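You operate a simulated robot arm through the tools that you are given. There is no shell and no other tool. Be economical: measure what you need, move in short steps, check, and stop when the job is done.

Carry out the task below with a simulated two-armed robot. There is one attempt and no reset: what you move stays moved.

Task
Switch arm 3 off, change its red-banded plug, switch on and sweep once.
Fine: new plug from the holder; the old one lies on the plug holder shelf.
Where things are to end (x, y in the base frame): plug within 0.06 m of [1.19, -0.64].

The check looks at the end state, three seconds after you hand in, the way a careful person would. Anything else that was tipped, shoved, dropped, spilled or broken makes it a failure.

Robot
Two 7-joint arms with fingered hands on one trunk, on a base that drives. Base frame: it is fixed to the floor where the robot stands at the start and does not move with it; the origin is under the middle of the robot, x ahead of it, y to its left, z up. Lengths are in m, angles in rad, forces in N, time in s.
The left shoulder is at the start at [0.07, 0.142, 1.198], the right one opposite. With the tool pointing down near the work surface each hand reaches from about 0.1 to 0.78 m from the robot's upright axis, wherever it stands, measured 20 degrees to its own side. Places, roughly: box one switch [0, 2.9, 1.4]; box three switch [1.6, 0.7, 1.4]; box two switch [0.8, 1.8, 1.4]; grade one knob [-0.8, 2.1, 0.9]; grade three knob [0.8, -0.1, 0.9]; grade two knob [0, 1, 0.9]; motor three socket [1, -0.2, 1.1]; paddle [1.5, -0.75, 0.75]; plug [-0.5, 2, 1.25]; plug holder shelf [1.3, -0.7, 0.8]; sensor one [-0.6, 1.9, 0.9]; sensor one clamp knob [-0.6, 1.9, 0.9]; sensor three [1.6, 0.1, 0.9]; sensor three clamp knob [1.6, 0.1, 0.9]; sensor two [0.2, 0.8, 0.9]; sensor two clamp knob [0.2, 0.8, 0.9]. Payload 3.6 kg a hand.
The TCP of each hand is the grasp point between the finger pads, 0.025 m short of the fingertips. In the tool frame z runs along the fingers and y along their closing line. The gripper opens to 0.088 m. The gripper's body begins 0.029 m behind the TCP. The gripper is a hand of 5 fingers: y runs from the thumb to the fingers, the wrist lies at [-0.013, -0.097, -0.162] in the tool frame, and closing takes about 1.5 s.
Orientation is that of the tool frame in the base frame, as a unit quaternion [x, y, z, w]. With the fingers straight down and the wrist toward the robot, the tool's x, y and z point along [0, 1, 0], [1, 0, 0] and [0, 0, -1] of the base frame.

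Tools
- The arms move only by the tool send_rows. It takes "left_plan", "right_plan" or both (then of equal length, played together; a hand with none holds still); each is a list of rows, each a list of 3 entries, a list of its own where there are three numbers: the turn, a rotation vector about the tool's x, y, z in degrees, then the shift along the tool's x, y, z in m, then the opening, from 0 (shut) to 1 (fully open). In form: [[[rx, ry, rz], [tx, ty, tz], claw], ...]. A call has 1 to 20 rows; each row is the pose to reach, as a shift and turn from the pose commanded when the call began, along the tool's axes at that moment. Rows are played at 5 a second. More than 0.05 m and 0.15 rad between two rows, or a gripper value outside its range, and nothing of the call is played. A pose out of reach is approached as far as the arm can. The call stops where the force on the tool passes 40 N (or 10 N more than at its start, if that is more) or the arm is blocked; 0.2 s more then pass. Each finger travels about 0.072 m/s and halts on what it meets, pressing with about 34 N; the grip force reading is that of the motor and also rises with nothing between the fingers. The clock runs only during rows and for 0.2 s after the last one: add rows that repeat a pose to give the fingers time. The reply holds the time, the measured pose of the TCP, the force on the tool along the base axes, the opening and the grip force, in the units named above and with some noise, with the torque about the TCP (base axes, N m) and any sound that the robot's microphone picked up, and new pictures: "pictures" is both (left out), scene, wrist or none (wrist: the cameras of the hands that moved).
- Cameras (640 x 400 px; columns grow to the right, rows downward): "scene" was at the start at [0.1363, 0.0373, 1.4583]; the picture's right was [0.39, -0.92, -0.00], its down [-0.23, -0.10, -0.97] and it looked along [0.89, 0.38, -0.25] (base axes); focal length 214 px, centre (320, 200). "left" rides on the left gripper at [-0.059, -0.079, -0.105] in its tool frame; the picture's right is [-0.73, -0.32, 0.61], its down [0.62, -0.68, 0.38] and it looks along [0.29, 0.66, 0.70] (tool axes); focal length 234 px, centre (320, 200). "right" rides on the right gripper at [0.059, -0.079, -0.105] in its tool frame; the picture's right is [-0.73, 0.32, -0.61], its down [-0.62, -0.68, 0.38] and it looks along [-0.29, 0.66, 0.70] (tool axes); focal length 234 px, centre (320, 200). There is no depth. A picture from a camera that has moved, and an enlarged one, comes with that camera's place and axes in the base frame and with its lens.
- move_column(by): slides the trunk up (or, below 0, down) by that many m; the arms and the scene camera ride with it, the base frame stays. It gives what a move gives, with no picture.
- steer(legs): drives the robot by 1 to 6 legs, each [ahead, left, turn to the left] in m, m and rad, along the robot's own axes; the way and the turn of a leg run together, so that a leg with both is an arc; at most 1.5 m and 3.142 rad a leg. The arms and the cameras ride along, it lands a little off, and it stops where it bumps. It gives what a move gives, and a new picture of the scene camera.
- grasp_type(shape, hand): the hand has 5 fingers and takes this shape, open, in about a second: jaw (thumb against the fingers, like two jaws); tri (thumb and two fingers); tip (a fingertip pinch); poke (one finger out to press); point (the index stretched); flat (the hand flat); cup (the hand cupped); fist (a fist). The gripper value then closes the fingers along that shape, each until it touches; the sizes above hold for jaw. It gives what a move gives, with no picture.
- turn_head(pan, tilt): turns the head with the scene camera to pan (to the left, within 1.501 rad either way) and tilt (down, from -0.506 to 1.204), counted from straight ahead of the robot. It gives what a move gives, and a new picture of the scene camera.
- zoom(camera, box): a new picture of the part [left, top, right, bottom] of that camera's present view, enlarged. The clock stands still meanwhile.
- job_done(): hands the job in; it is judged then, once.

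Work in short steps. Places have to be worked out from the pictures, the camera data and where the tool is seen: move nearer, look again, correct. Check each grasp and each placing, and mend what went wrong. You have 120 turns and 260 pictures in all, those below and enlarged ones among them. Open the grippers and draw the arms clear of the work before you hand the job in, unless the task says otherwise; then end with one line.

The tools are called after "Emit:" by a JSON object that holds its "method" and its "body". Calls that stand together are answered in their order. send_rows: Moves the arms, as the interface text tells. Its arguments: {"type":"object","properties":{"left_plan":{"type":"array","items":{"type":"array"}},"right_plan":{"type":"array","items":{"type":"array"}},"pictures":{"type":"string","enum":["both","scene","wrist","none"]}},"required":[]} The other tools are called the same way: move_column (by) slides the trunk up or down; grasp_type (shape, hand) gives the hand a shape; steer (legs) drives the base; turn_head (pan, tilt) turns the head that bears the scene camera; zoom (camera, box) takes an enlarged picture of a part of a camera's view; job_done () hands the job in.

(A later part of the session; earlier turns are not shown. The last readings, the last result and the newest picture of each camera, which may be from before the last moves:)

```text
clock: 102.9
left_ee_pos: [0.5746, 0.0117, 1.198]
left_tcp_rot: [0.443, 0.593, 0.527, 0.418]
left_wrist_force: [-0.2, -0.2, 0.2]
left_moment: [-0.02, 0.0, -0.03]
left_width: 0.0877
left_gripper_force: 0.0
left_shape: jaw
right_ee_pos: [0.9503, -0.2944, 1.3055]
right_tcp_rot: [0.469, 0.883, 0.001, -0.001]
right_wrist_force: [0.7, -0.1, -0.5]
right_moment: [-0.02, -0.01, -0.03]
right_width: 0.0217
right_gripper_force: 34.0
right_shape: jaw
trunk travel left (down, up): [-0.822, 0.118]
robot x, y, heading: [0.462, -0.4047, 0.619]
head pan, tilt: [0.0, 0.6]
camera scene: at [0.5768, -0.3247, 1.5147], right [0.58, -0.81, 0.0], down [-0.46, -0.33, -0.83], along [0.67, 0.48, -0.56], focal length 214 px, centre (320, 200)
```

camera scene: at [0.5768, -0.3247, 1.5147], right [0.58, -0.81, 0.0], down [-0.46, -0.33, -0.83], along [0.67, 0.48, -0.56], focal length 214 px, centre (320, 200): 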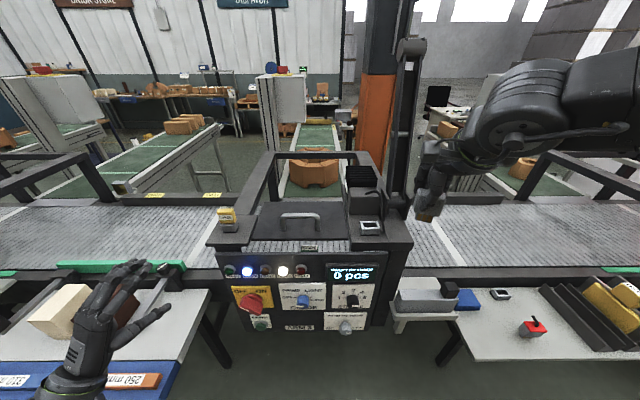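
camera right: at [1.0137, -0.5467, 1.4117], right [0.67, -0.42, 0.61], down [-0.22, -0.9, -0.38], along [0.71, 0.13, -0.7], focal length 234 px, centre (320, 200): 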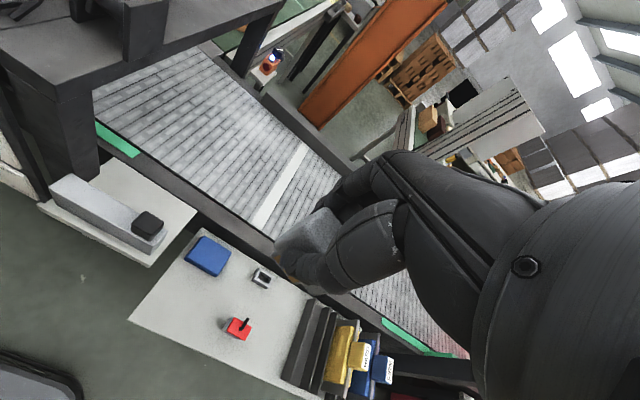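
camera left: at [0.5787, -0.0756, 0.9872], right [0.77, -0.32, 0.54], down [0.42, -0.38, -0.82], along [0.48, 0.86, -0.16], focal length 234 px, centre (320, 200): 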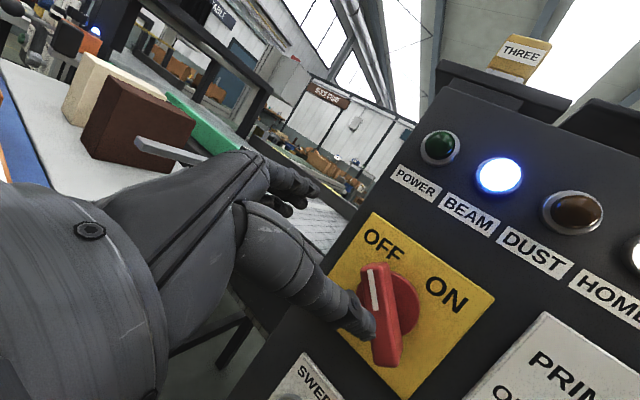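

I move the plug over the socket with a 1.7° yaw correction.

Emit:
{"method": "send_rows", "body": {"right_plan": [[[0, 0, -0.5], [0.02, 0.025, 0], 0], [[0, 0, -1], [0.04, 0.05, 0], 0], [[0, 0, -1.7], [0.06, 0.075, 0.01], 0], [[0, 0, -1.7], [0.0767, 0.096, 0.02], 0], [[0, 0, -1.7], [0.0767, 0.096, 0.02], 0]]}}

Emit:
{"method": "zoom", "body": {"camera": "scene", "box": [330, 130, 430, 250]}}

Emit:
{"method": "zoom", "body": {"camera": "right", "box": [180, 150, 360, 320]}}

```text
clock: 104.1
left_ee_pos: [0.5731, 0.0118, 1.198]
left_tcp_rot: [0.442, 0.592, 0.528, 0.419]
left_wrist_force: [0.6, -0.2, -0.2]
left_moment: [0.05, -0.01, 0.03]
left_width: 0.0879
left_gripper_force: 0.0
left_shape: jaw
right_ee_pos: [0.9851, -0.1747, 1.286]
right_tcp_rot: [0.455, 0.89, 0.0, -0.001]
right_wrist_force: [-0.3, -0.6, -1.7]
right_moment: [-0.01, 0.03, 0.0]
right_width: 0.0219
right_gripper_force: 33.8
right_shape: jaw
trunk travel left (down, up): [-0.822, 0.118]
robot x, y, heading: [0.4631, -0.4065, 0.622]
head pan, tilt: [0.0, 0.6]
camera scene: at [0.5749, -0.3238, 1.5148], right [0.58, -0.81, 0.0], down [-0.46, -0.33, -0.83], along [0.67, 0.48, -0.56], focal length 214 px, centre (320, 200)
camera right: at [0.8873, -0.1735, 1.3918], right [0.69, -0.4, 0.61], down [-0.19, -0.9, -0.39], along [0.7, 0.15, -0.7], focal length 234 px, centre (320, 200)
```

scene: 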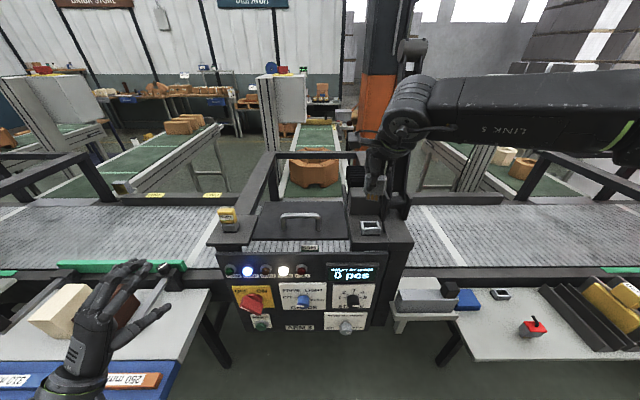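
right: 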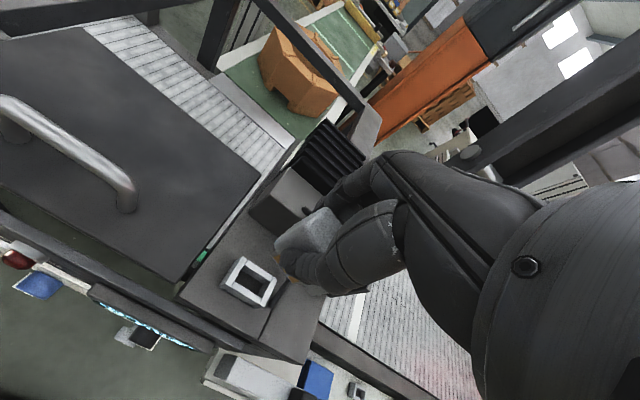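

```text
3.33 times, centred on (380, 190) of scene
camera zoom: at [0.5749, -0.3238, 1.5148], right [0.58, -0.81, 0.0], down [-0.46, -0.33, -0.83], along [0.67, 0.48, -0.56], focal length 715 px, centre (120, 233)
```

zoom: 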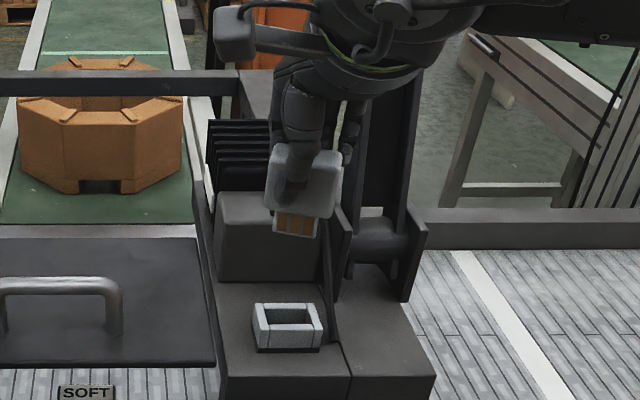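

```text
2.35 times, centred on (270, 235) of right
camera zoom: at [0.8873, -0.1735, 1.3918], right [0.69, -0.4, 0.61], down [-0.19, -0.9, -0.39], along [0.7, 0.15, -0.7], focal length 551 px, centre (438, 118)
```

zoom: 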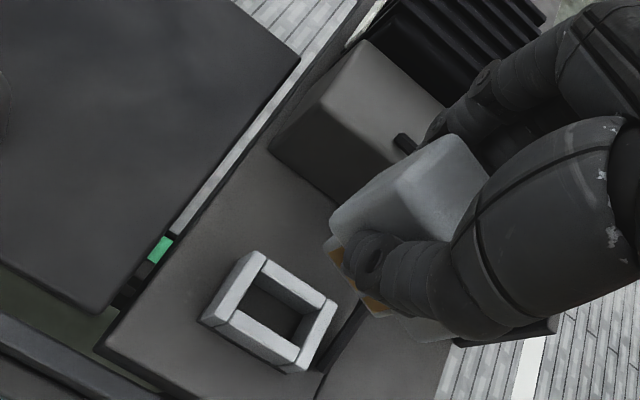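

I shift 2 mm right and descend to just above the socket.

Emit:
{"method": "send_rows", "body": {"right_plan": [[[0, 0, 0], [-0.0025, 0, 0.02], 0], [[0, 0, 0], [-0.0025, 0, 0.045], 0], [[0, 0, 0], [-0.0025, 0, 0.066], 0], [[0, 0, 0], [-0.0025, 0, 0.066], 0]], "pictures": "none"}}

Emit:
{"method": "zoom", "body": {"camera": "scene", "box": [345, 170, 405, 250]}}

Emit:
{"method": "zoom", "body": {"camera": "right", "box": [220, 170, 360, 320]}}

```text
clock: 105.1
left_ee_pos: [0.5724, 0.0125, 1.1982]
left_tcp_rot: [0.441, 0.593, 0.528, 0.418]
left_wrist_force: [-0.2, -0.3, 0.5]
left_moment: [0.01, -0.01, -0.02]
left_width: 0.0877
left_gripper_force: 0.0
left_shape: jaw
right_ee_pos: [0.986, -0.1754, 1.2204]
right_tcp_rot: [0.456, 0.89, 0.0, -0.001]
right_wrist_force: [0.2, 0.4, -0.9]
right_moment: [0.03, -0.01, -0.01]
right_width: 0.0218
right_gripper_force: 33.9
right_shape: jaw
trunk travel left (down, up): [-0.822, 0.118]
robot x, y, heading: [0.463, -0.4035, 0.627]
head pan, tilt: [0.0, 0.6]
```

```text
5.00 times, centred on (375, 210) of scene
camera zoom: at [0.5756, -0.3229, 1.5147], right [0.58, -0.81, 0.0], down [-0.46, -0.33, -0.82], along [0.67, 0.48, -0.57], focal length 1072 px, centre (45, 150)
```

zoom: 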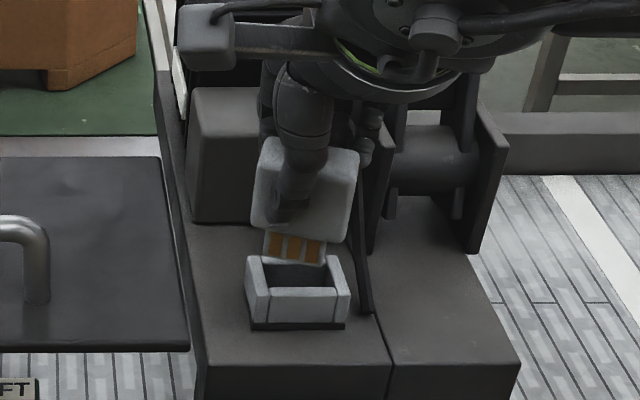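

```text
2.67 times, centred on (290, 245) of right
camera zoom: at [0.8889, -0.1748, 1.3252], right [0.69, -0.4, 0.61], down [-0.19, -0.9, -0.38], along [0.7, 0.15, -0.7], focal length 624 px, centre (400, 80)
```

zoom: 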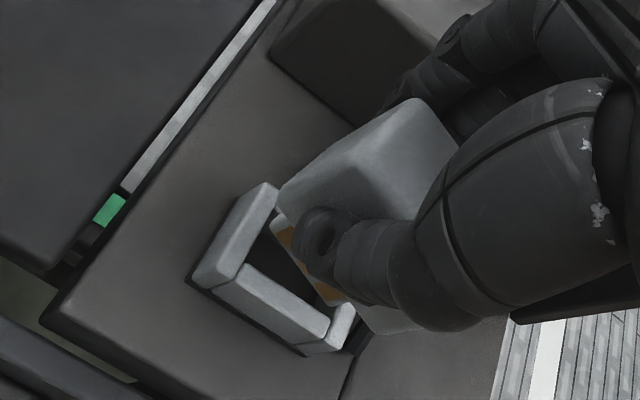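

I zoom closer to judge plug tilt relative to the socket.

Emit:
{"method": "zoom", "body": {"camera": "scene", "box": [355, 190, 385, 240]}}

Emit:
{"method": "zoom", "body": {"camera": "right", "box": [250, 190, 330, 310]}}

```text
8.00 times, centred on (370, 215) of scene
camera zoom: at [0.5756, -0.3229, 1.5147], right [0.58, -0.81, 0.0], down [-0.46, -0.33, -0.82], along [0.67, 0.48, -0.57], focal length 1716 px, centre (-80, 80)
```

zoom: 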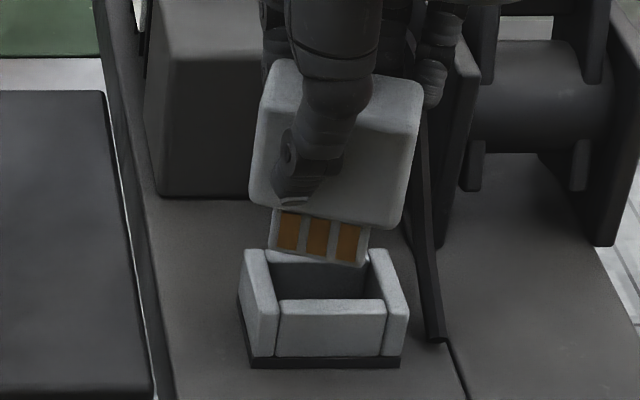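

```text
3.33 times, centred on (290, 250) of right
camera zoom: at [0.8889, -0.1748, 1.3252], right [0.69, -0.4, 0.61], down [-0.19, -0.9, -0.38], along [0.7, 0.15, -0.7], focal length 781 px, centre (420, 33)
```

zoom: 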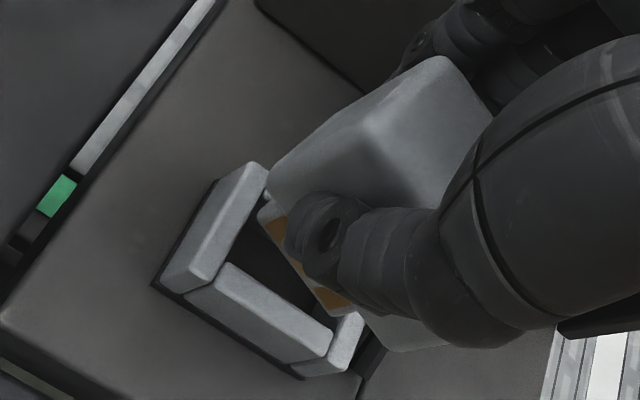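

Plug seems rotated in the grip. I raise it near head-camera height for a clean view.

Emit:
{"method": "send_rows", "body": {"right_plan": [[[0, 0, 0], [0, 0, -0.04], 0], [[0, 0, 0], [0, 0, -0.08], 0], [[0, 0, 0], [0, 0, -0.12], 0], [[0, 0, 0], [0, 0, -0.16], 0], [[0, 0, 0], [0, 0, -0.2], 0], [[0, 0, 0], [0, 0, -0.24], 0], [[0, 0, 0], [0, 0, -0.24], 0]], "pictures": "none"}}

Emit:
{"method": "turn_head", "body": {"pan": -0.3, "tilt": 0.2}}

```text
clock: 106.7
left_ee_pos: [0.5742, 0.0149, 1.1983]
left_tcp_rot: [0.443, 0.592, 0.527, 0.419]
left_wrist_force: [0.2, 0.1, 0.1]
left_moment: [0.0, 0.0, 0.01]
left_width: 0.088
left_gripper_force: 0.1
left_shape: jaw
right_ee_pos: [0.9866, -0.2131, 1.4335]
right_tcp_rot: [0.455, 0.89, 0.001, -0.001]
right_wrist_force: [0.4, 0.0, -0.7]
right_moment: [0.02, 0.0, -0.01]
right_width: 0.0217
right_gripper_force: 34.2
right_shape: jaw
right hand out of reach, approached as far as the arm can: row 4, 5, 6, 7
trunk travel left (down, up): [-0.822, 0.118]
robot x, y, heading: [0.462, -0.4048, 0.62]
head pan, tilt: [0.0, 0.6]
```

```text
clock: 107.6
left_ee_pos: [0.5729, 0.0127, 1.1974]
left_tcp_rot: [0.441, 0.593, 0.528, 0.418]
left_wrist_force: [-0.5, 0.1, 0.3]
left_moment: [0.06, -0.01, 0.0]
left_width: 0.0879
left_gripper_force: 0.1
left_shape: jaw
right_ee_pos: [0.9856, -0.2145, 1.4333]
right_tcp_rot: [0.455, 0.891, 0.001, -0.002]
right_wrist_force: [0.2, 0.2, -1.7]
right_moment: [-0.01, 0.02, -0.01]
right_width: 0.0217
right_gripper_force: 34.1
right_shape: jaw
trunk travel left (down, up): [-0.822, 0.118]
robot x, y, heading: [0.4637, -0.4048, 0.622]
head pan, tilt: [-0.3, 0.201]
camera scene: at [0.5919, -0.345, 1.5514], right [0.32, -0.95, 0.0], down [-0.19, -0.06, -0.98], along [0.93, 0.31, -0.2], focal length 214 px, centre (320, 200)
```

scene: 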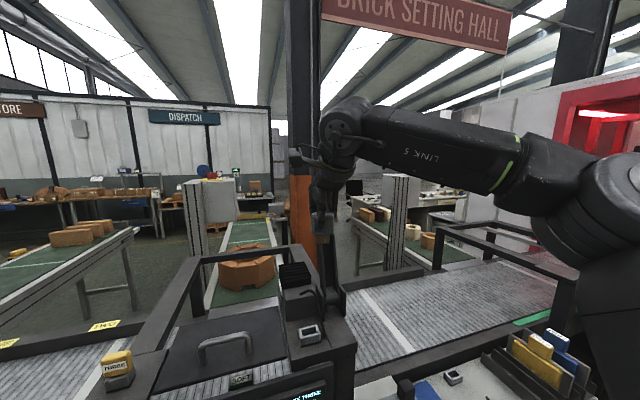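

Emit:
{"method": "zoom", "body": {"camera": "scene", "box": [300, 190, 350, 250]}}

Emit:
{"method": "zoom", "body": {"camera": "right", "box": [250, 170, 350, 320]}}

```text
6.67 times, centred on (325, 220) of scene
camera zoom: at [0.5919, -0.345, 1.5514], right [0.32, -0.95, 0.0], down [-0.19, -0.06, -0.98], along [0.93, 0.31, -0.2], focal length 1430 px, centre (287, 67)
```

zoom: 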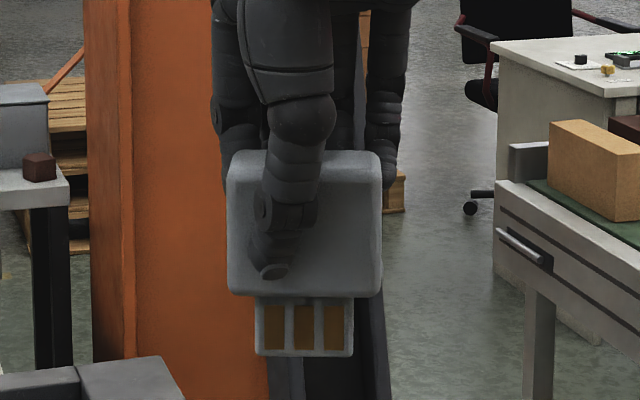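

```text
2.67 times, centred on (300, 245) of right
camera zoom: at [0.8874, -0.2129, 1.5388], right [0.69, -0.4, 0.61], down [-0.19, -0.9, -0.39], along [0.7, 0.15, -0.7], focal length 624 px, centre (373, 80)
```

zoom: 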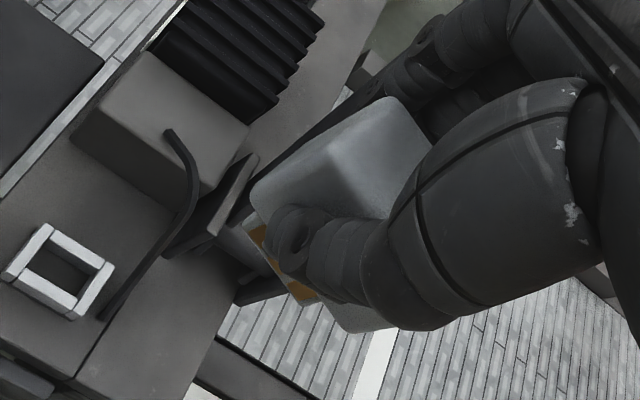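

From this view the plug is upright but yawed about 17° clockwise in the grip. I yaw the hand 17° counter-clockwise and check again.

Emit:
{"method": "send_rows", "body": {"right_plan": [[[0, 0, -6], [0, 0, 0.01], 0], [[0, 0, -12], [0, 0, 0.02], 0], [[0, 0, -16], [0, 0, 0.03], 0], [[0, 0, -16], [0, 0, 0.03], 0]], "pictures": "none"}}

Emit:
{"method": "turn_head", "body": {"pan": 0.0, "tilt": 0.2}}

Emit:
{"method": "zoom", "body": {"camera": "scene", "box": [365, 190, 425, 250]}}

```text
clock: 108.6
left_ee_pos: [0.5721, 0.0138, 1.1976]
left_tcp_rot: [0.442, 0.592, 0.528, 0.419]
left_wrist_force: [0.2, -0.3, -0.3]
left_moment: [0.02, 0.0, 0.02]
left_width: 0.0879
left_gripper_force: 0.0
left_shape: jaw
right_ee_pos: [0.9849, -0.2141, 1.4033]
right_tcp_rot: [0.327, 0.945, 0.001, -0.002]
right_wrist_force: [0.8, 0.5, -1.3]
right_moment: [0.02, 0.0, -0.02]
right_width: 0.0218
right_gripper_force: 34.2
right_shape: jaw
trunk travel left (down, up): [-0.822, 0.118]
robot x, y, heading: [0.4629, -0.4048, 0.626]
head pan, tilt: [-0.3, 0.201]
```

```text
clock: 109.4
left_ee_pos: [0.5736, 0.0136, 1.1988]
left_tcp_rot: [0.442, 0.592, 0.527, 0.419]
left_wrist_force: [-0.1, 0.4, 0.0]
left_moment: [0.02, 0.0, 0.01]
left_width: 0.0881
left_gripper_force: 0.0
left_shape: jaw
right_ee_pos: [0.986, -0.2128, 1.4037]
right_tcp_rot: [0.327, 0.945, -0.001, -0.001]
right_wrist_force: [0.7, 0.5, -1.1]
right_moment: [0.04, 0.0, -0.02]
right_width: 0.0217
right_gripper_force: 33.7
right_shape: jaw
trunk travel left (down, up): [-0.822, 0.118]
robot x, y, heading: [0.4647, -0.4023, 0.622]
head pan, tilt: [0.0, 0.201]
camera scene: at [0.5796, -0.3202, 1.5515], right [0.58, -0.81, 0.0], down [-0.16, -0.12, -0.98], along [0.8, 0.57, -0.2], focal length 214 px, centre (320, 200)
```

scene: 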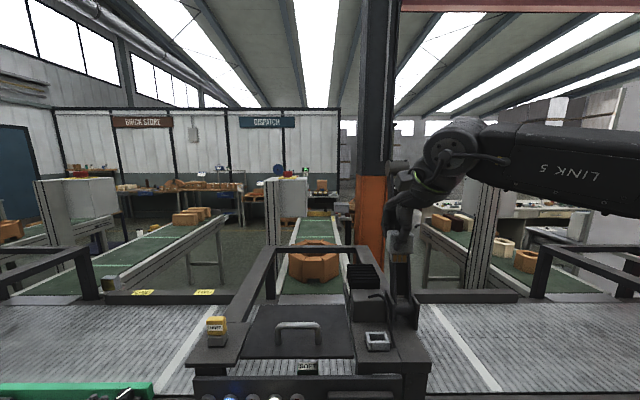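

```text
6.67 times, centred on (395, 220) of scene
camera zoom: at [0.5796, -0.3202, 1.5515], right [0.58, -0.81, 0.0], down [-0.16, -0.12, -0.98], along [0.8, 0.57, -0.2], focal length 1430 px, centre (-180, 67)
```

zoom: 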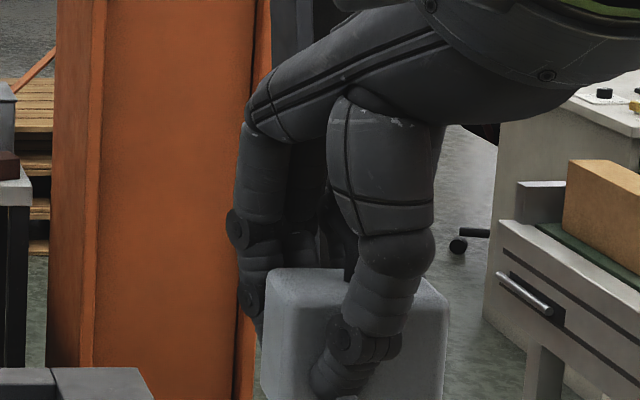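

I zoom on the plug's lower part.

Emit:
{"method": "zoom", "body": {"camera": "scene", "box": [370, 215, 430, 275]}}

Emit:
{"method": "zoom", "body": {"camera": "right", "box": [0, 100, 400, 400]}}

```text
6.67 times, centred on (400, 245) of scene
camera zoom: at [0.5796, -0.3202, 1.5515], right [0.58, -0.81, 0.0], down [-0.16, -0.12, -0.98], along [0.8, 0.57, -0.2], focal length 1430 px, centre (-213, -100)
```

zoom: 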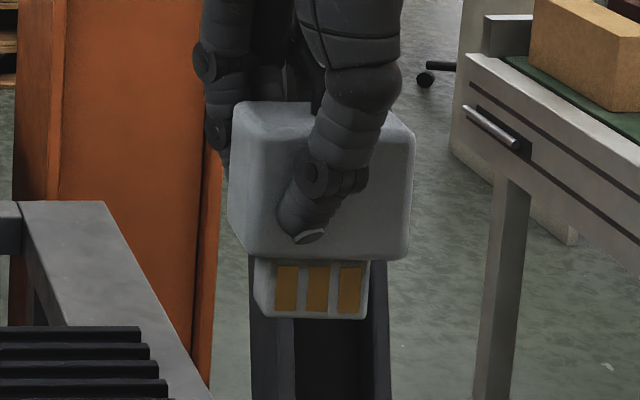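

```text
1.33 times, centred on (200, 250) of right
camera zoom: at [0.8911, -0.2396, 1.5086], right [0.77, -0.2, 0.61], down [0.07, -0.92, -0.38], along [0.63, 0.34, -0.7], focal length 312 px, centre (480, 133)
```

zoom: 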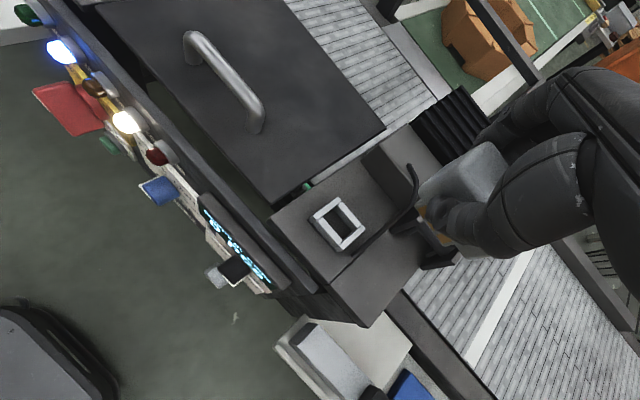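

Remaining yaw error is ~4.5°. I add that and move over the socket, descending to z≈1.25.

Emit:
{"method": "send_rows", "body": {"right_plan": [[[0, 0, -2], [0.003, 0.005, 0.03], 0], [[0, 0, -4.5], [0.006, 0.01, 0.06], 0], [[0, 0, -4.5], [0.012, 0.018, 0.09], 0], [[0, 0, -4.5], [0.019, 0.027, 0.12], 0], [[0, 0, -4.5], [0.019, 0.027, 0.15], 0], [[0, 0, -4.5], [0.019, 0.027, 0.165], 0], [[0, 0, -4.5], [0.019, 0.027, 0.165], 0]], "pictures": "none"}}

Emit:
{"method": "turn_head", "body": {"pan": 0.0, "tilt": 0.6}}

Emit:
{"method": "zoom", "body": {"camera": "scene", "box": [345, 175, 395, 245]}}

Emit:
{"method": "zoom", "body": {"camera": "right", "box": [220, 170, 360, 320]}}

```text
clock: 111.0
left_ee_pos: [0.5729, 0.0124, 1.1987]
left_tcp_rot: [0.442, 0.592, 0.528, 0.419]
left_wrist_force: [-0.4, 0.1, -0.2]
left_moment: [-0.03, 0.04, -0.04]
left_width: 0.0876
left_gripper_force: 0.0
left_shape: jaw
right_ee_pos: [0.9884, -0.1802, 1.239]
right_tcp_rot: [0.29, 0.957, 0.0, -0.001]
right_wrist_force: [0.1, 0.9, -1.5]
right_moment: [0.04, 0.03, -0.02]
right_width: 0.0217
right_gripper_force: 33.6
right_shape: jaw
trunk travel left (down, up): [-0.822, 0.118]
robot x, y, heading: [0.461, -0.4037, 0.626]
head pan, tilt: [0.0, 0.201]
```

```text
clock: 111.9
left_ee_pos: [0.5736, 0.0134, 1.197]
left_tcp_rot: [0.442, 0.592, 0.527, 0.419]
left_wrist_force: [0.1, 0.0, 0.9]
left_moment: [-0.02, 0.04, 0.05]
left_width: 0.0879
left_gripper_force: 0.0
left_shape: jaw
right_ee_pos: [0.9889, -0.1807, 1.2387]
right_tcp_rot: [0.29, 0.957, 0.001, -0.002]
right_wrist_force: [-0.2, 0.3, -0.6]
right_moment: [0.0, 0.0, 0.04]
right_width: 0.0214
right_gripper_force: 33.7
right_shape: jaw
trunk travel left (down, up): [-0.822, 0.118]
robot x, y, heading: [0.463, -0.4041, 0.62]
head pan, tilt: [0.0, 0.6]
camera scene: at [0.5757, -0.323, 1.5148], right [0.58, -0.81, 0.0], down [-0.46, -0.33, -0.83], along [0.67, 0.48, -0.56], focal length 214 px, centre (320, 200)
```

scene: 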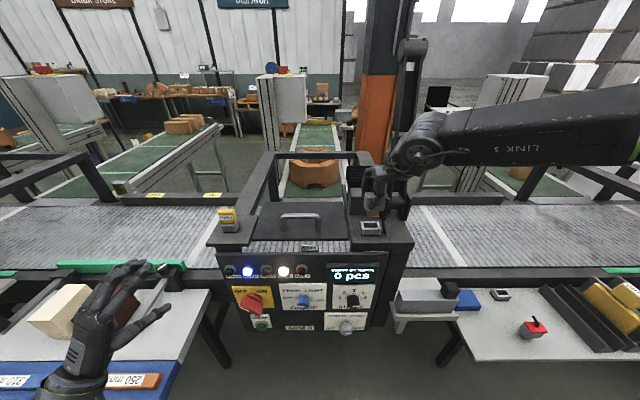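

```text
5.71 times, centred on (370, 210) of scene
camera zoom: at [0.5757, -0.323, 1.5148], right [0.58, -0.81, 0.0], down [-0.46, -0.33, -0.83], along [0.67, 0.48, -0.56], focal length 1226 px, centre (34, 143)
```

zoom: 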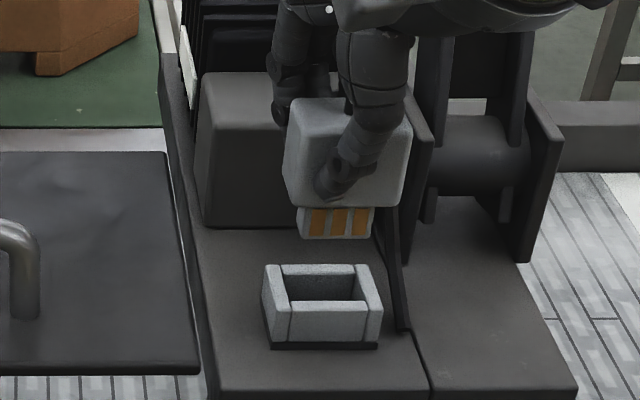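

```text
2.67 times, centred on (290, 245) of right
camera zoom: at [0.8955, -0.2138, 1.3437], right [0.78, -0.13, 0.61], down [0.14, -0.91, -0.38], along [0.6, 0.39, -0.7], focal length 624 px, centre (400, 80)
```

zoom: 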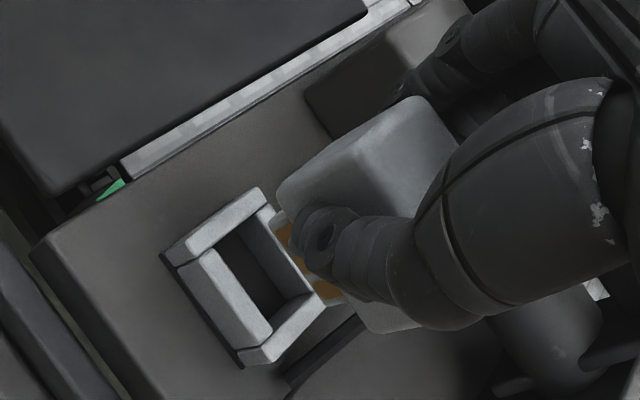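

Plug and socket now look aligned. I descend slowly; the force limit will stop a bad contact.

Emit:
{"method": "send_rows", "body": {"right_plan": [[[0, 0, 0], [0, 0, 0.012], 0], [[0, 0, 0], [0, 0, 0.024], 0], [[0, 0, 0], [0, 0, 0.03], 0], [[0, 0, 0], [0, 0, 0.034], 0], [[0, 0, 0], [0, 0, 0.038], 0], [[0, 0, 0], [0, 0, 0.042], 0]], "pictures": "none"}}

Emit:
{"method": "zoom", "body": {"camera": "scene", "box": [345, 175, 395, 245]}}

Emit:
{"method": "zoom", "body": {"camera": "right", "box": [220, 170, 360, 320]}}

```text
clock: 113.3
left_ee_pos: [0.5715, 0.0108, 1.1997]
left_tcp_rot: [0.442, 0.592, 0.528, 0.419]
left_wrist_force: [-0.4, -0.4, 0.3]
left_moment: [-0.02, -0.02, 0.0]
left_width: 0.0878
left_gripper_force: 0.2
left_shape: jaw
right_ee_pos: [0.9875, -0.1823, 1.1999]
right_tcp_rot: [0.29, 0.957, 0.006, 0.001]
right_wrist_force: [11.2, 1.9, 36.3]
right_moment: [0.21, -0.25, 0.08]
right_width: 0.0264
right_gripper_force: 34.0
right_shape: jaw
trunk travel left (down, up): [-0.822, 0.118]
robot x, y, heading: [0.4604, -0.4059, 0.619]
head pan, tilt: [0.0, 0.6]
```

```text
5.71 times, centred on (370, 210) of scene
camera zoom: at [0.5734, -0.3253, 1.5157], right [0.58, -0.81, 0.0], down [-0.46, -0.33, -0.83], along [0.67, 0.48, -0.56], focal length 1226 px, centre (34, 143)
```

zoom: 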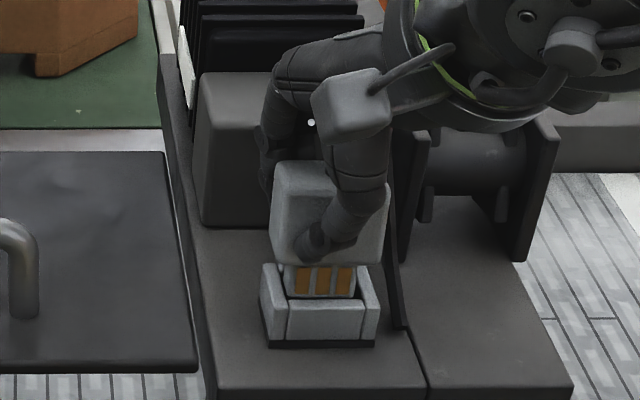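

```text
2.67 times, centred on (290, 245) of right
camera zoom: at [0.8938, -0.2155, 1.3048], right [0.78, -0.14, 0.61], down [0.14, -0.91, -0.39], along [0.61, 0.39, -0.69], focal length 624 px, centre (400, 80)
```

zoom: 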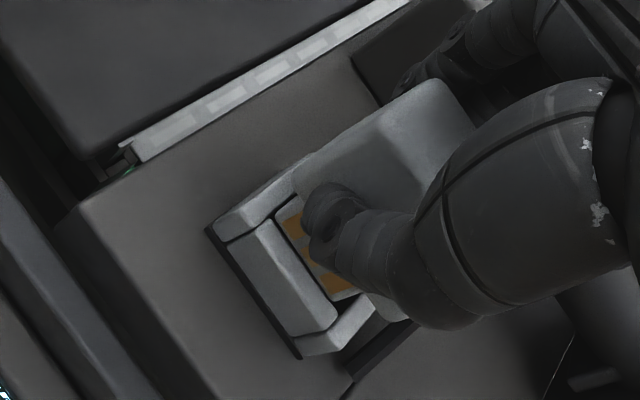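

Contact with the rear wall: the wrist view shows a gap in front, so the plug is ~4 mm too far back. I lift, shift 4 mm toward the robot, and retry.

Emit:
{"method": "send_rows", "body": {"right_plan": [[[0, 0, 0], [0, 0, -0.012], 0], [[0, 0, 0], [0.0005, -0.004, -0.012], 0], [[0, 0, 0], [0.0005, -0.004, -0.012], 0]], "pictures": "none"}}

Emit:
{"method": "zoom", "body": {"camera": "scene", "box": [350, 190, 390, 240]}}

Emit:
{"method": "zoom", "body": {"camera": "right", "box": [240, 190, 340, 310]}}

```text
clock: 114.1
left_ee_pos: [0.5727, 0.0131, 1.198]
left_tcp_rot: [0.443, 0.592, 0.527, 0.419]
left_wrist_force: [0.4, -0.9, -0.3]
left_moment: [-0.01, 0.0, 0.03]
left_width: 0.0879
left_gripper_force: 0.1
left_shape: jaw
right_ee_pos: [0.9842, -0.1842, 1.2089]
right_tcp_rot: [0.289, 0.957, 0.0, -0.001]
right_wrist_force: [0.8, 0.4, -0.6]
right_moment: [0.01, -0.02, 0.01]
right_width: 0.0241
right_gripper_force: 33.9
right_shape: jaw
trunk travel left (down, up): [-0.822, 0.118]
robot x, y, heading: [0.464, -0.4024, 0.615]
head pan, tilt: [0.0, 0.6]
```

```text
8.00 times, centred on (370, 215) of scene
camera zoom: at [0.5754, -0.323, 1.5146], right [0.58, -0.81, 0.0], down [-0.46, -0.33, -0.83], along [0.67, 0.48, -0.56], focal length 1716 px, centre (-80, 80)
```

zoom: 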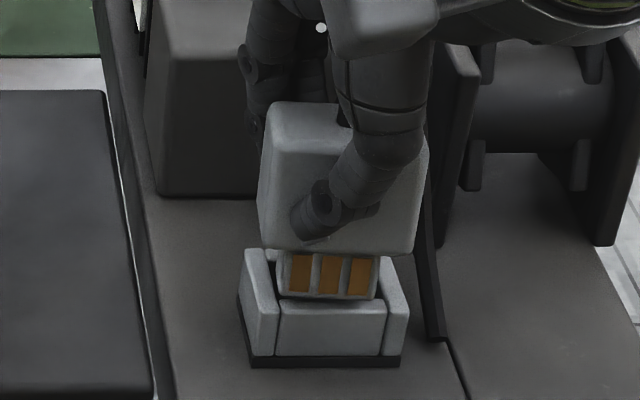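

```text
3.33 times, centred on (290, 250) of right
camera zoom: at [0.8919, -0.2171, 1.3125], right [0.78, -0.13, 0.61], down [0.14, -0.91, -0.38], along [0.6, 0.39, -0.7], focal length 781 px, centre (420, 33)
```

zoom: 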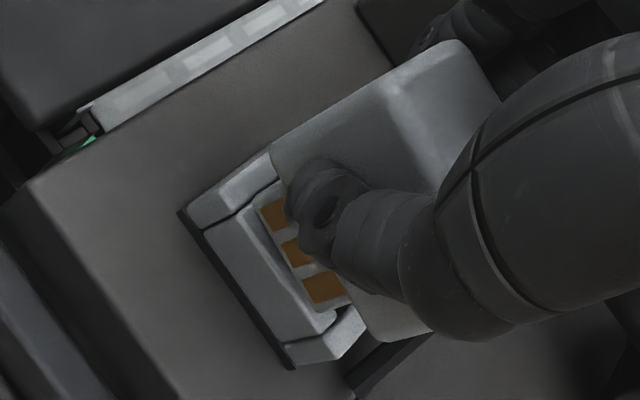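

Analysis of the views: the earlier contact was on the left wall; depth was about right. I shift 2 mm right and 5 mm forward and inspect while hovering.

Emit:
{"method": "send_rows", "body": {"right_plan": [[[0, 0, 0], [-0.0036, 0.004, 0], 0], [[0, 0, 0], [-0.0036, 0.004, 0], 0]], "pictures": "none"}}

Emit:
{"method": "zoom", "body": {"camera": "scene", "box": [355, 205, 385, 235]}}

Emit:
{"method": "zoom", "body": {"camera": "right", "box": [240, 190, 340, 310]}}

```text
clock: 114.7
left_ee_pos: [0.5743, 0.0135, 1.1979]
left_tcp_rot: [0.442, 0.593, 0.528, 0.419]
left_wrist_force: [0.1, 0.8, -0.2]
left_moment: [0.0, 0.01, 0.02]
left_width: 0.0878
left_gripper_force: 0.0
left_shape: jaw
right_ee_pos: [0.9907, -0.1818, 1.2075]
right_tcp_rot: [0.29, 0.957, 0.0, -0.001]
right_wrist_force: [-0.1, 1.1, -0.9]
right_moment: [-0.01, -0.01, 0.01]
right_width: 0.0239
right_gripper_force: 34.2
right_shape: jaw
trunk travel left (down, up): [-0.822, 0.118]
robot x, y, heading: [0.46, -0.4031, 0.621]
head pan, tilt: [0.0, 0.6]
```

```text
13.33 times, centred on (370, 220) of scene
camera zoom: at [0.5756, -0.3229, 1.5147], right [0.58, -0.81, 0.0], down [-0.46, -0.33, -0.82], along [0.67, 0.48, -0.57], focal length 2860 px, centre (-347, -67)
```

zoom: 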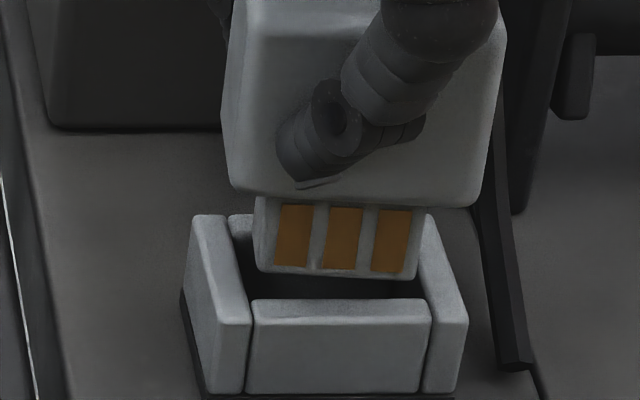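

```text
3.33 times, centred on (290, 250) of right
camera zoom: at [0.8974, -0.2157, 1.313], right [0.78, -0.13, 0.61], down [0.14, -0.91, -0.38], along [0.6, 0.39, -0.7], focal length 781 px, centre (420, 33)
```

zoom: 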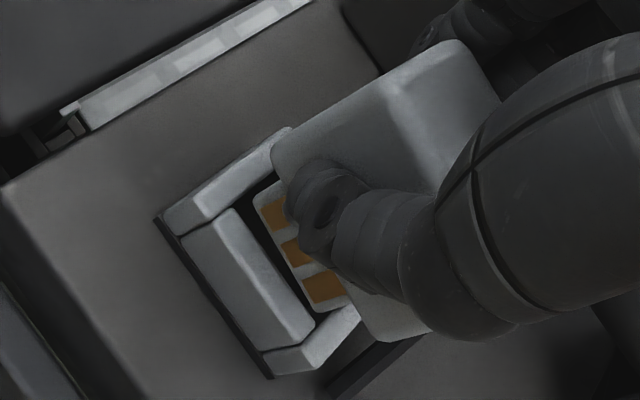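

Clear view: need ~4 mm forward, ~1 mm right and ~4° more CCW yaw.

Emit:
{"method": "send_rows", "body": {"right_plan": [[[0, 0, -2], [-0.0012, 0.0016, 0], 0], [[0, 0, -4], [-0.0025, 0.0033, 0], 0], [[0, 0, -4], [-0.0025, 0.0033, 0], 0]], "pictures": "none"}}

Emit:
{"method": "zoom", "body": {"camera": "scene", "box": [355, 205, 385, 235]}}

Emit:
{"method": "zoom", "body": {"camera": "right", "box": [240, 190, 340, 310]}}

```text
clock: 115.5
left_ee_pos: [0.5729, 0.015, 1.1972]
left_tcp_rot: [0.442, 0.592, 0.527, 0.419]
left_wrist_force: [-0.1, -0.1, 0.2]
left_moment: [-0.01, 0.01, 0.03]
left_width: 0.0879
left_gripper_force: 0.0
left_shape: jaw
right_ee_pos: [0.9939, -0.1802, 1.2095]
right_tcp_rot: [0.257, 0.967, 0.0, -0.001]
right_wrist_force: [-0.4, 0.6, -0.8]
right_moment: [0.01, 0.01, 0.02]
right_width: 0.0241
right_gripper_force: 34.2
right_shape: jaw
trunk travel left (down, up): [-0.822, 0.118]
robot x, y, heading: [0.4645, -0.4038, 0.621]
head pan, tilt: [0.0, 0.6]
```

```text
13.33 times, centred on (370, 220) of scene
camera zoom: at [0.5755, -0.3229, 1.5147], right [0.58, -0.81, 0.0], down [-0.46, -0.33, -0.83], along [0.67, 0.48, -0.57], focal length 2860 px, centre (-347, -67)
```

zoom: 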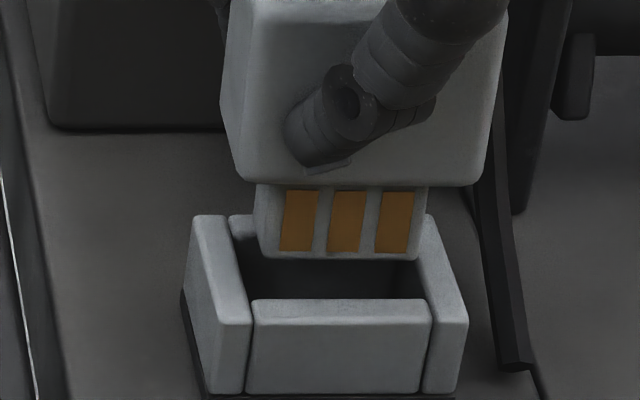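

```text
3.33 times, centred on (290, 250) of right
camera zoom: at [0.9041, -0.2205, 1.3132], right [0.79, -0.08, 0.61], down [0.2, -0.9, -0.39], along [0.58, 0.43, -0.7], focal length 781 px, centre (420, 33)
```

zoom: 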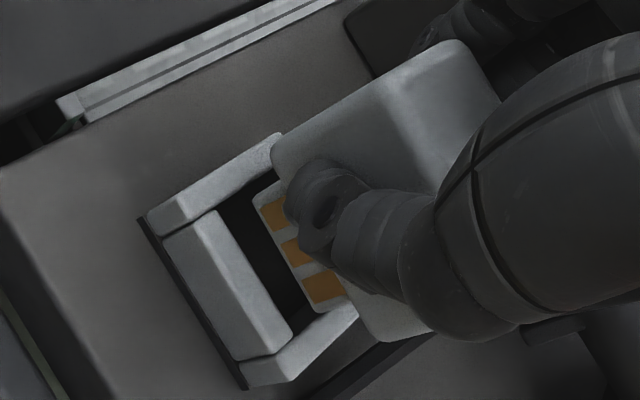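

Triangulated: contact bottom 3 mm above the rim, laterally centred, but ~4.5 mm too far back. I correct, then insert gently.

Emit:
{"method": "send_rows", "body": {"right_plan": [[[0, 0, -2], [0.0018, -0.0041, 0], 0], [[0, 0, -2], [0.0018, -0.0041, 0], 0], [[0, 0, -2], [0.0018, -0.0041, 0.003], 0], [[0, 0, -2], [0.0018, -0.0041, 0.006], 0], [[0, 0, -2], [0.0018, -0.0041, 0.009], 0], [[0, 0, -2], [0.0018, -0.0041, 0.012], 0]], "pictures": "none"}}

Emit:
{"method": "zoom", "body": {"camera": "scene", "box": [355, 205, 385, 235]}}

Emit:
{"method": "zoom", "body": {"camera": "right", "box": [240, 190, 340, 310]}}

```text
clock: 116.9
left_ee_pos: [0.5719, 0.0124, 1.2003]
left_tcp_rot: [0.442, 0.592, 0.528, 0.419]
left_wrist_force: [-0.2, 0.5, 0.4]
left_moment: [0.02, 0.04, -0.01]
left_width: 0.0879
left_gripper_force: 0.1
left_shape: jaw
right_ee_pos: [0.9902, -0.1834, 1.1997]
right_tcp_rot: [0.239, 0.971, 0.006, 0.001]
right_wrist_force: [9.8, 3.2, 33.0]
right_moment: [0.23, -0.16, 0.02]
right_width: 0.0256
right_gripper_force: 34.0
right_shape: jaw
trunk travel left (down, up): [-0.822, 0.118]
robot x, y, heading: [0.4629, -0.4042, 0.621]
head pan, tilt: [0.0, 0.6]
```

```text
13.33 times, centred on (370, 220) of scene
camera zoom: at [0.5733, -0.3245, 1.5155], right [0.58, -0.81, 0.0], down [-0.46, -0.33, -0.83], along [0.67, 0.48, -0.56], focal length 2860 px, centre (-347, -67)
```

zoom: 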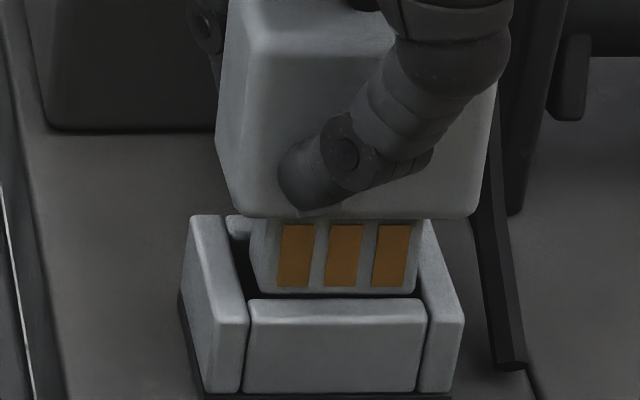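

```text
3.33 times, centred on (290, 250) of right
camera zoom: at [0.9009, -0.2274, 1.3048], right [0.79, -0.06, 0.61], down [0.24, -0.89, -0.39], along [0.56, 0.45, -0.69], focal length 781 px, centre (420, 33)
```

zoom: 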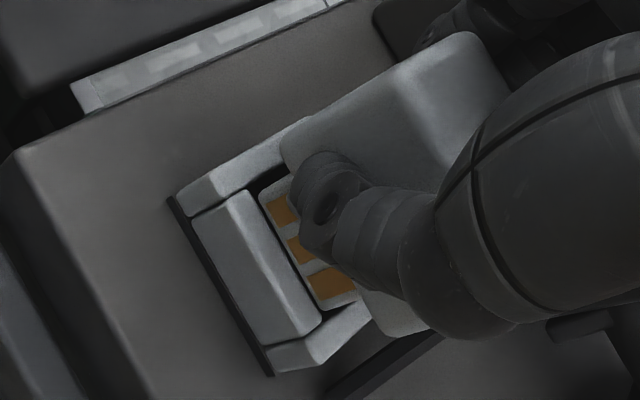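

Blocked again at the same height. I check whether the hand itself (fingers behind) touches the motor box or cable.

Emit:
{"method": "zoom", "body": {"camera": "scene", "box": [340, 160, 410, 230]}}

Emit:
{"method": "zoom", "body": {"camera": "right", "box": [220, 130, 400, 330]}}

```text
5.71 times, centred on (375, 195) of scene
camera zoom: at [0.5733, -0.3245, 1.5155], right [0.58, -0.81, 0.0], down [-0.46, -0.33, -0.83], along [0.67, 0.48, -0.56], focal length 1226 px, centre (6, 229)
```

zoom: 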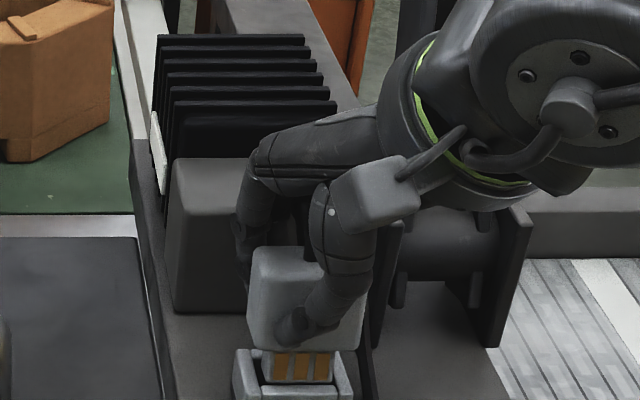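

```text
2.00 times, centred on (310, 230) of right
camera zoom: at [0.9009, -0.2274, 1.3048], right [0.79, -0.06, 0.61], down [0.24, -0.89, -0.39], along [0.56, 0.45, -0.69], focal length 468 px, centre (340, 140)
```

zoom: 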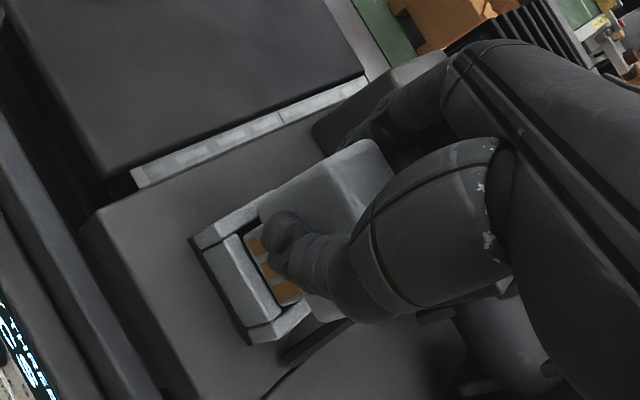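

The reaction suggests the plug's front edge touches the front wall. I lift 5 mm, go 3 mm forward, and press again.

Emit:
{"method": "send_rows", "body": {"right_plan": [[[0, 0, 0], [0, 0, -0.006], 0], [[0, 0, 0], [-0.0013, 0.0027, -0.006], 0], [[0, 0, 0], [-0.0013, 0.0027, -0.002], 0], [[0, 0, 0], [-0.0013, 0.0027, 0.001], 0], [[0, 0, 0], [-0.0013, 0.0027, 0.004], 0]], "pictures": "none"}}

Emit:
{"method": "zoom", "body": {"camera": "scene", "box": [355, 205, 385, 235]}}

```text
clock: 118.1
left_ee_pos: [0.571, 0.0109, 1.199]
left_tcp_rot: [0.442, 0.592, 0.528, 0.419]
left_wrist_force: [0.6, 1.4, -0.4]
left_moment: [-0.02, 0.0, 0.01]
left_width: 0.0878
left_gripper_force: 0.0
left_shape: jaw
right_ee_pos: [0.9921, -0.1815, 1.2007]
right_tcp_rot: [0.241, 0.971, 0.009, 0.002]
right_wrist_force: [-0.4, -5.8, 23.0]
right_moment: [-0.23, 0.42, 0.09]
right_width: 0.0256
right_gripper_force: 33.9
right_shape: jaw
trunk travel left (down, up): [-0.822, 0.118]
robot x, y, heading: [0.4653, -0.4023, 0.624]
head pan, tilt: [0.0, 0.6]
stopped in row 5 (right hand): the force on the tool passed its limit (the readings are from after the stop); the commanded pose is now the measured one
```

```text
13.33 times, centred on (370, 220) of scene
camera zoom: at [0.5727, -0.3254, 1.5149], right [0.58, -0.81, 0.0], down [-0.46, -0.33, -0.83], along [0.67, 0.48, -0.56], focal length 2860 px, centre (-347, -67)
```

zoom: 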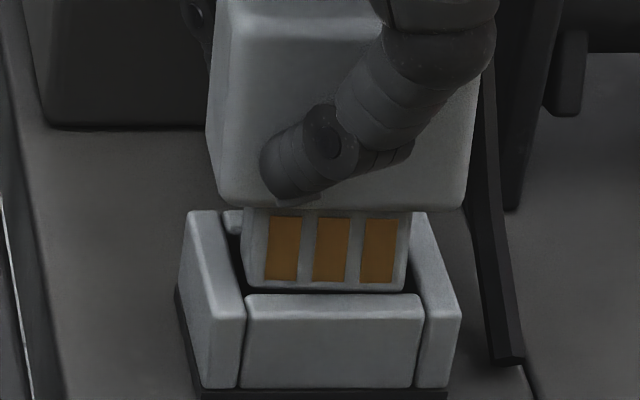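

Now it touches the left-front corner; the contact block sits left-biased. I lift, go 2 mm right, and press.

Emit:
{"method": "send_rows", "body": {"right_plan": [[[0, 0, 0], [0, 0, -0.006], 0], [[0, 0, 0], [-0.0018, -0.0009, -0.006], 0], [[0, 0, 0], [-0.0018, -0.0009, -0.002], 0], [[0, 0, 0], [-0.0018, -0.0009, 0.002], 0], [[0, 0, 0], [-0.0018, -0.0009, 0.005], 0]], "pictures": "none"}}

Emit:
{"method": "zoom", "body": {"camera": "scene", "box": [355, 205, 385, 235]}}

Emit:
{"method": "zoom", "body": {"camera": "right", "box": [240, 190, 340, 310]}}

```text
clock: 119.3
left_ee_pos: [0.573, 0.0121, 1.1978]
left_tcp_rot: [0.441, 0.593, 0.528, 0.418]
left_wrist_force: [-0.1, 0.1, 0.6]
left_moment: [-0.01, 0.01, 0.0]
left_width: 0.0877
left_gripper_force: 0.1
left_shape: jaw
right_ee_pos: [0.9948, -0.1827, 1.1907]
right_tcp_rot: [0.24, 0.971, 0.005, 0.0]
right_wrist_force: [-2.0, -1.5, -0.4]
right_moment: [-0.06, 0.06, 0.03]
right_width: 0.0238
right_gripper_force: 33.7
right_shape: jaw
trunk travel left (down, up): [-0.822, 0.118]
robot x, y, heading: [0.4634, -0.4075, 0.617]
head pan, tilt: [0.0, 0.6]
```

```text
13.33 times, centred on (370, 220) of scene
camera zoom: at [0.575, -0.3235, 1.5148], right [0.58, -0.81, 0.0], down [-0.46, -0.33, -0.83], along [0.67, 0.48, -0.56], focal length 2860 px, centre (-347, -67)
```

zoom: 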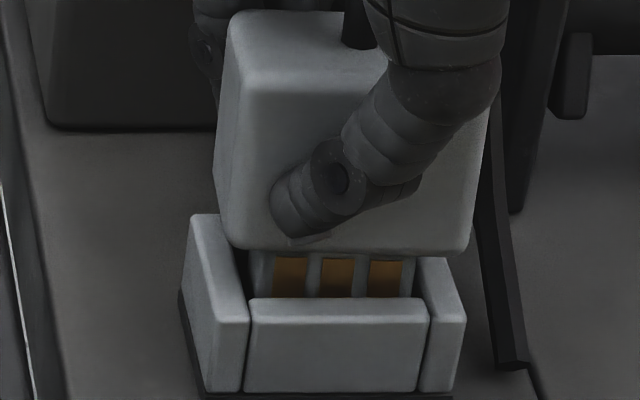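

```text
3.33 times, centred on (290, 250) of right
camera zoom: at [0.9057, -0.226, 1.2955], right [0.79, -0.06, 0.61], down [0.24, -0.89, -0.39], along [0.56, 0.45, -0.69], focal length 781 px, centre (420, 33)
```

zoom: 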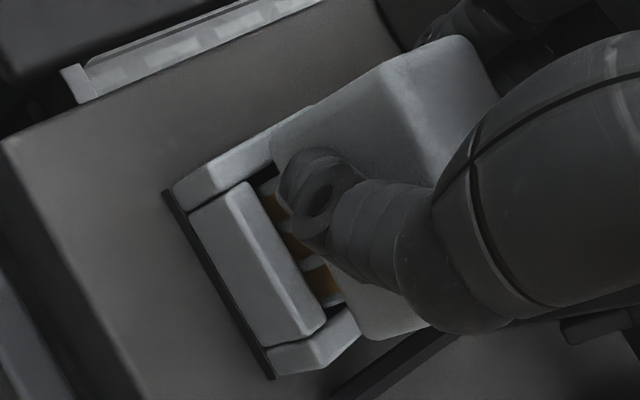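

It's in: contacts are now entering the socket with no force. I push further down.

Emit:
{"method": "send_rows", "body": {"right_plan": [[[0, 0, 0], [0, 0, 0.004], 0], [[0, 0, 0], [0, 0, 0.007], 0], [[0, 0, 0], [0, 0, 0.01], 0], [[0, 0, 0], [0, 0, 0.013], 0], [[0, 0, 0], [0, 0, 0.016], 0]], "pictures": "none"}}

Emit:
{"method": "zoom", "body": {"camera": "scene", "box": [355, 205, 385, 235]}}

Emit:
{"method": "zoom", "body": {"camera": "right", "box": [240, 190, 340, 310]}}

```text
clock: 120.5
left_ee_pos: [0.5691, 0.011, 1.2006]
left_tcp_rot: [0.442, 0.59, 0.529, 0.42]
left_wrist_force: [-0.5, -0.2, -0.8]
left_moment: [0.03, 0.0, -0.04]
left_width: 0.0878
left_gripper_force: 0.0
left_shape: jaw
right_ee_pos: [0.9927, -0.1835, 1.1808]
right_tcp_rot: [0.239, 0.971, 0.01, 0.003]
right_wrist_force: [4.0, -3.6, 37.1]
right_moment: [0.35, -0.18, 0.03]
right_width: 0.0247
right_gripper_force: 34.4
right_shape: jaw
trunk travel left (down, up): [-0.822, 0.118]
robot x, y, heading: [0.462, -0.4008, 0.619]
head pan, tilt: [0.0, 0.6]
```

```text
13.33 times, centred on (370, 220) of scene
camera zoom: at [0.5703, -0.3269, 1.5159], right [0.58, -0.81, 0.0], down [-0.46, -0.33, -0.83], along [0.67, 0.48, -0.56], focal length 2860 px, centre (-347, -67)
```

zoom: 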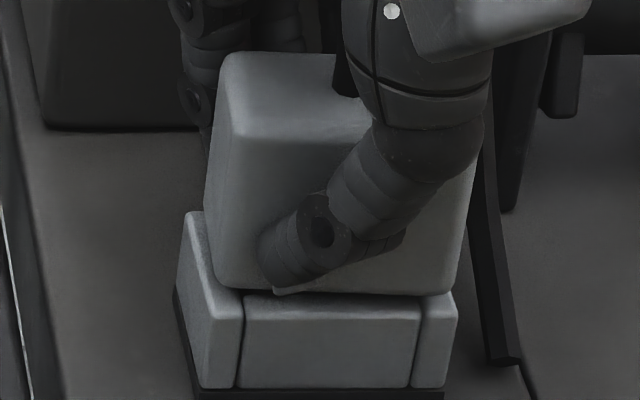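

```text
3.33 times, centred on (290, 250) of right
camera zoom: at [0.902, -0.2283, 1.2842], right [0.79, -0.06, 0.61], down [0.24, -0.89, -0.4], along [0.57, 0.46, -0.68], focal length 781 px, centre (420, 33)
```

zoom: 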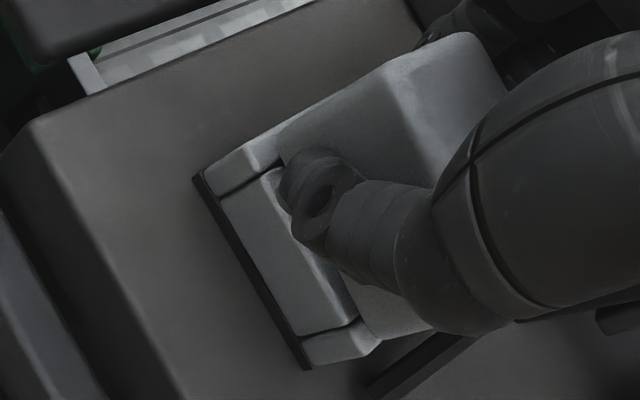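

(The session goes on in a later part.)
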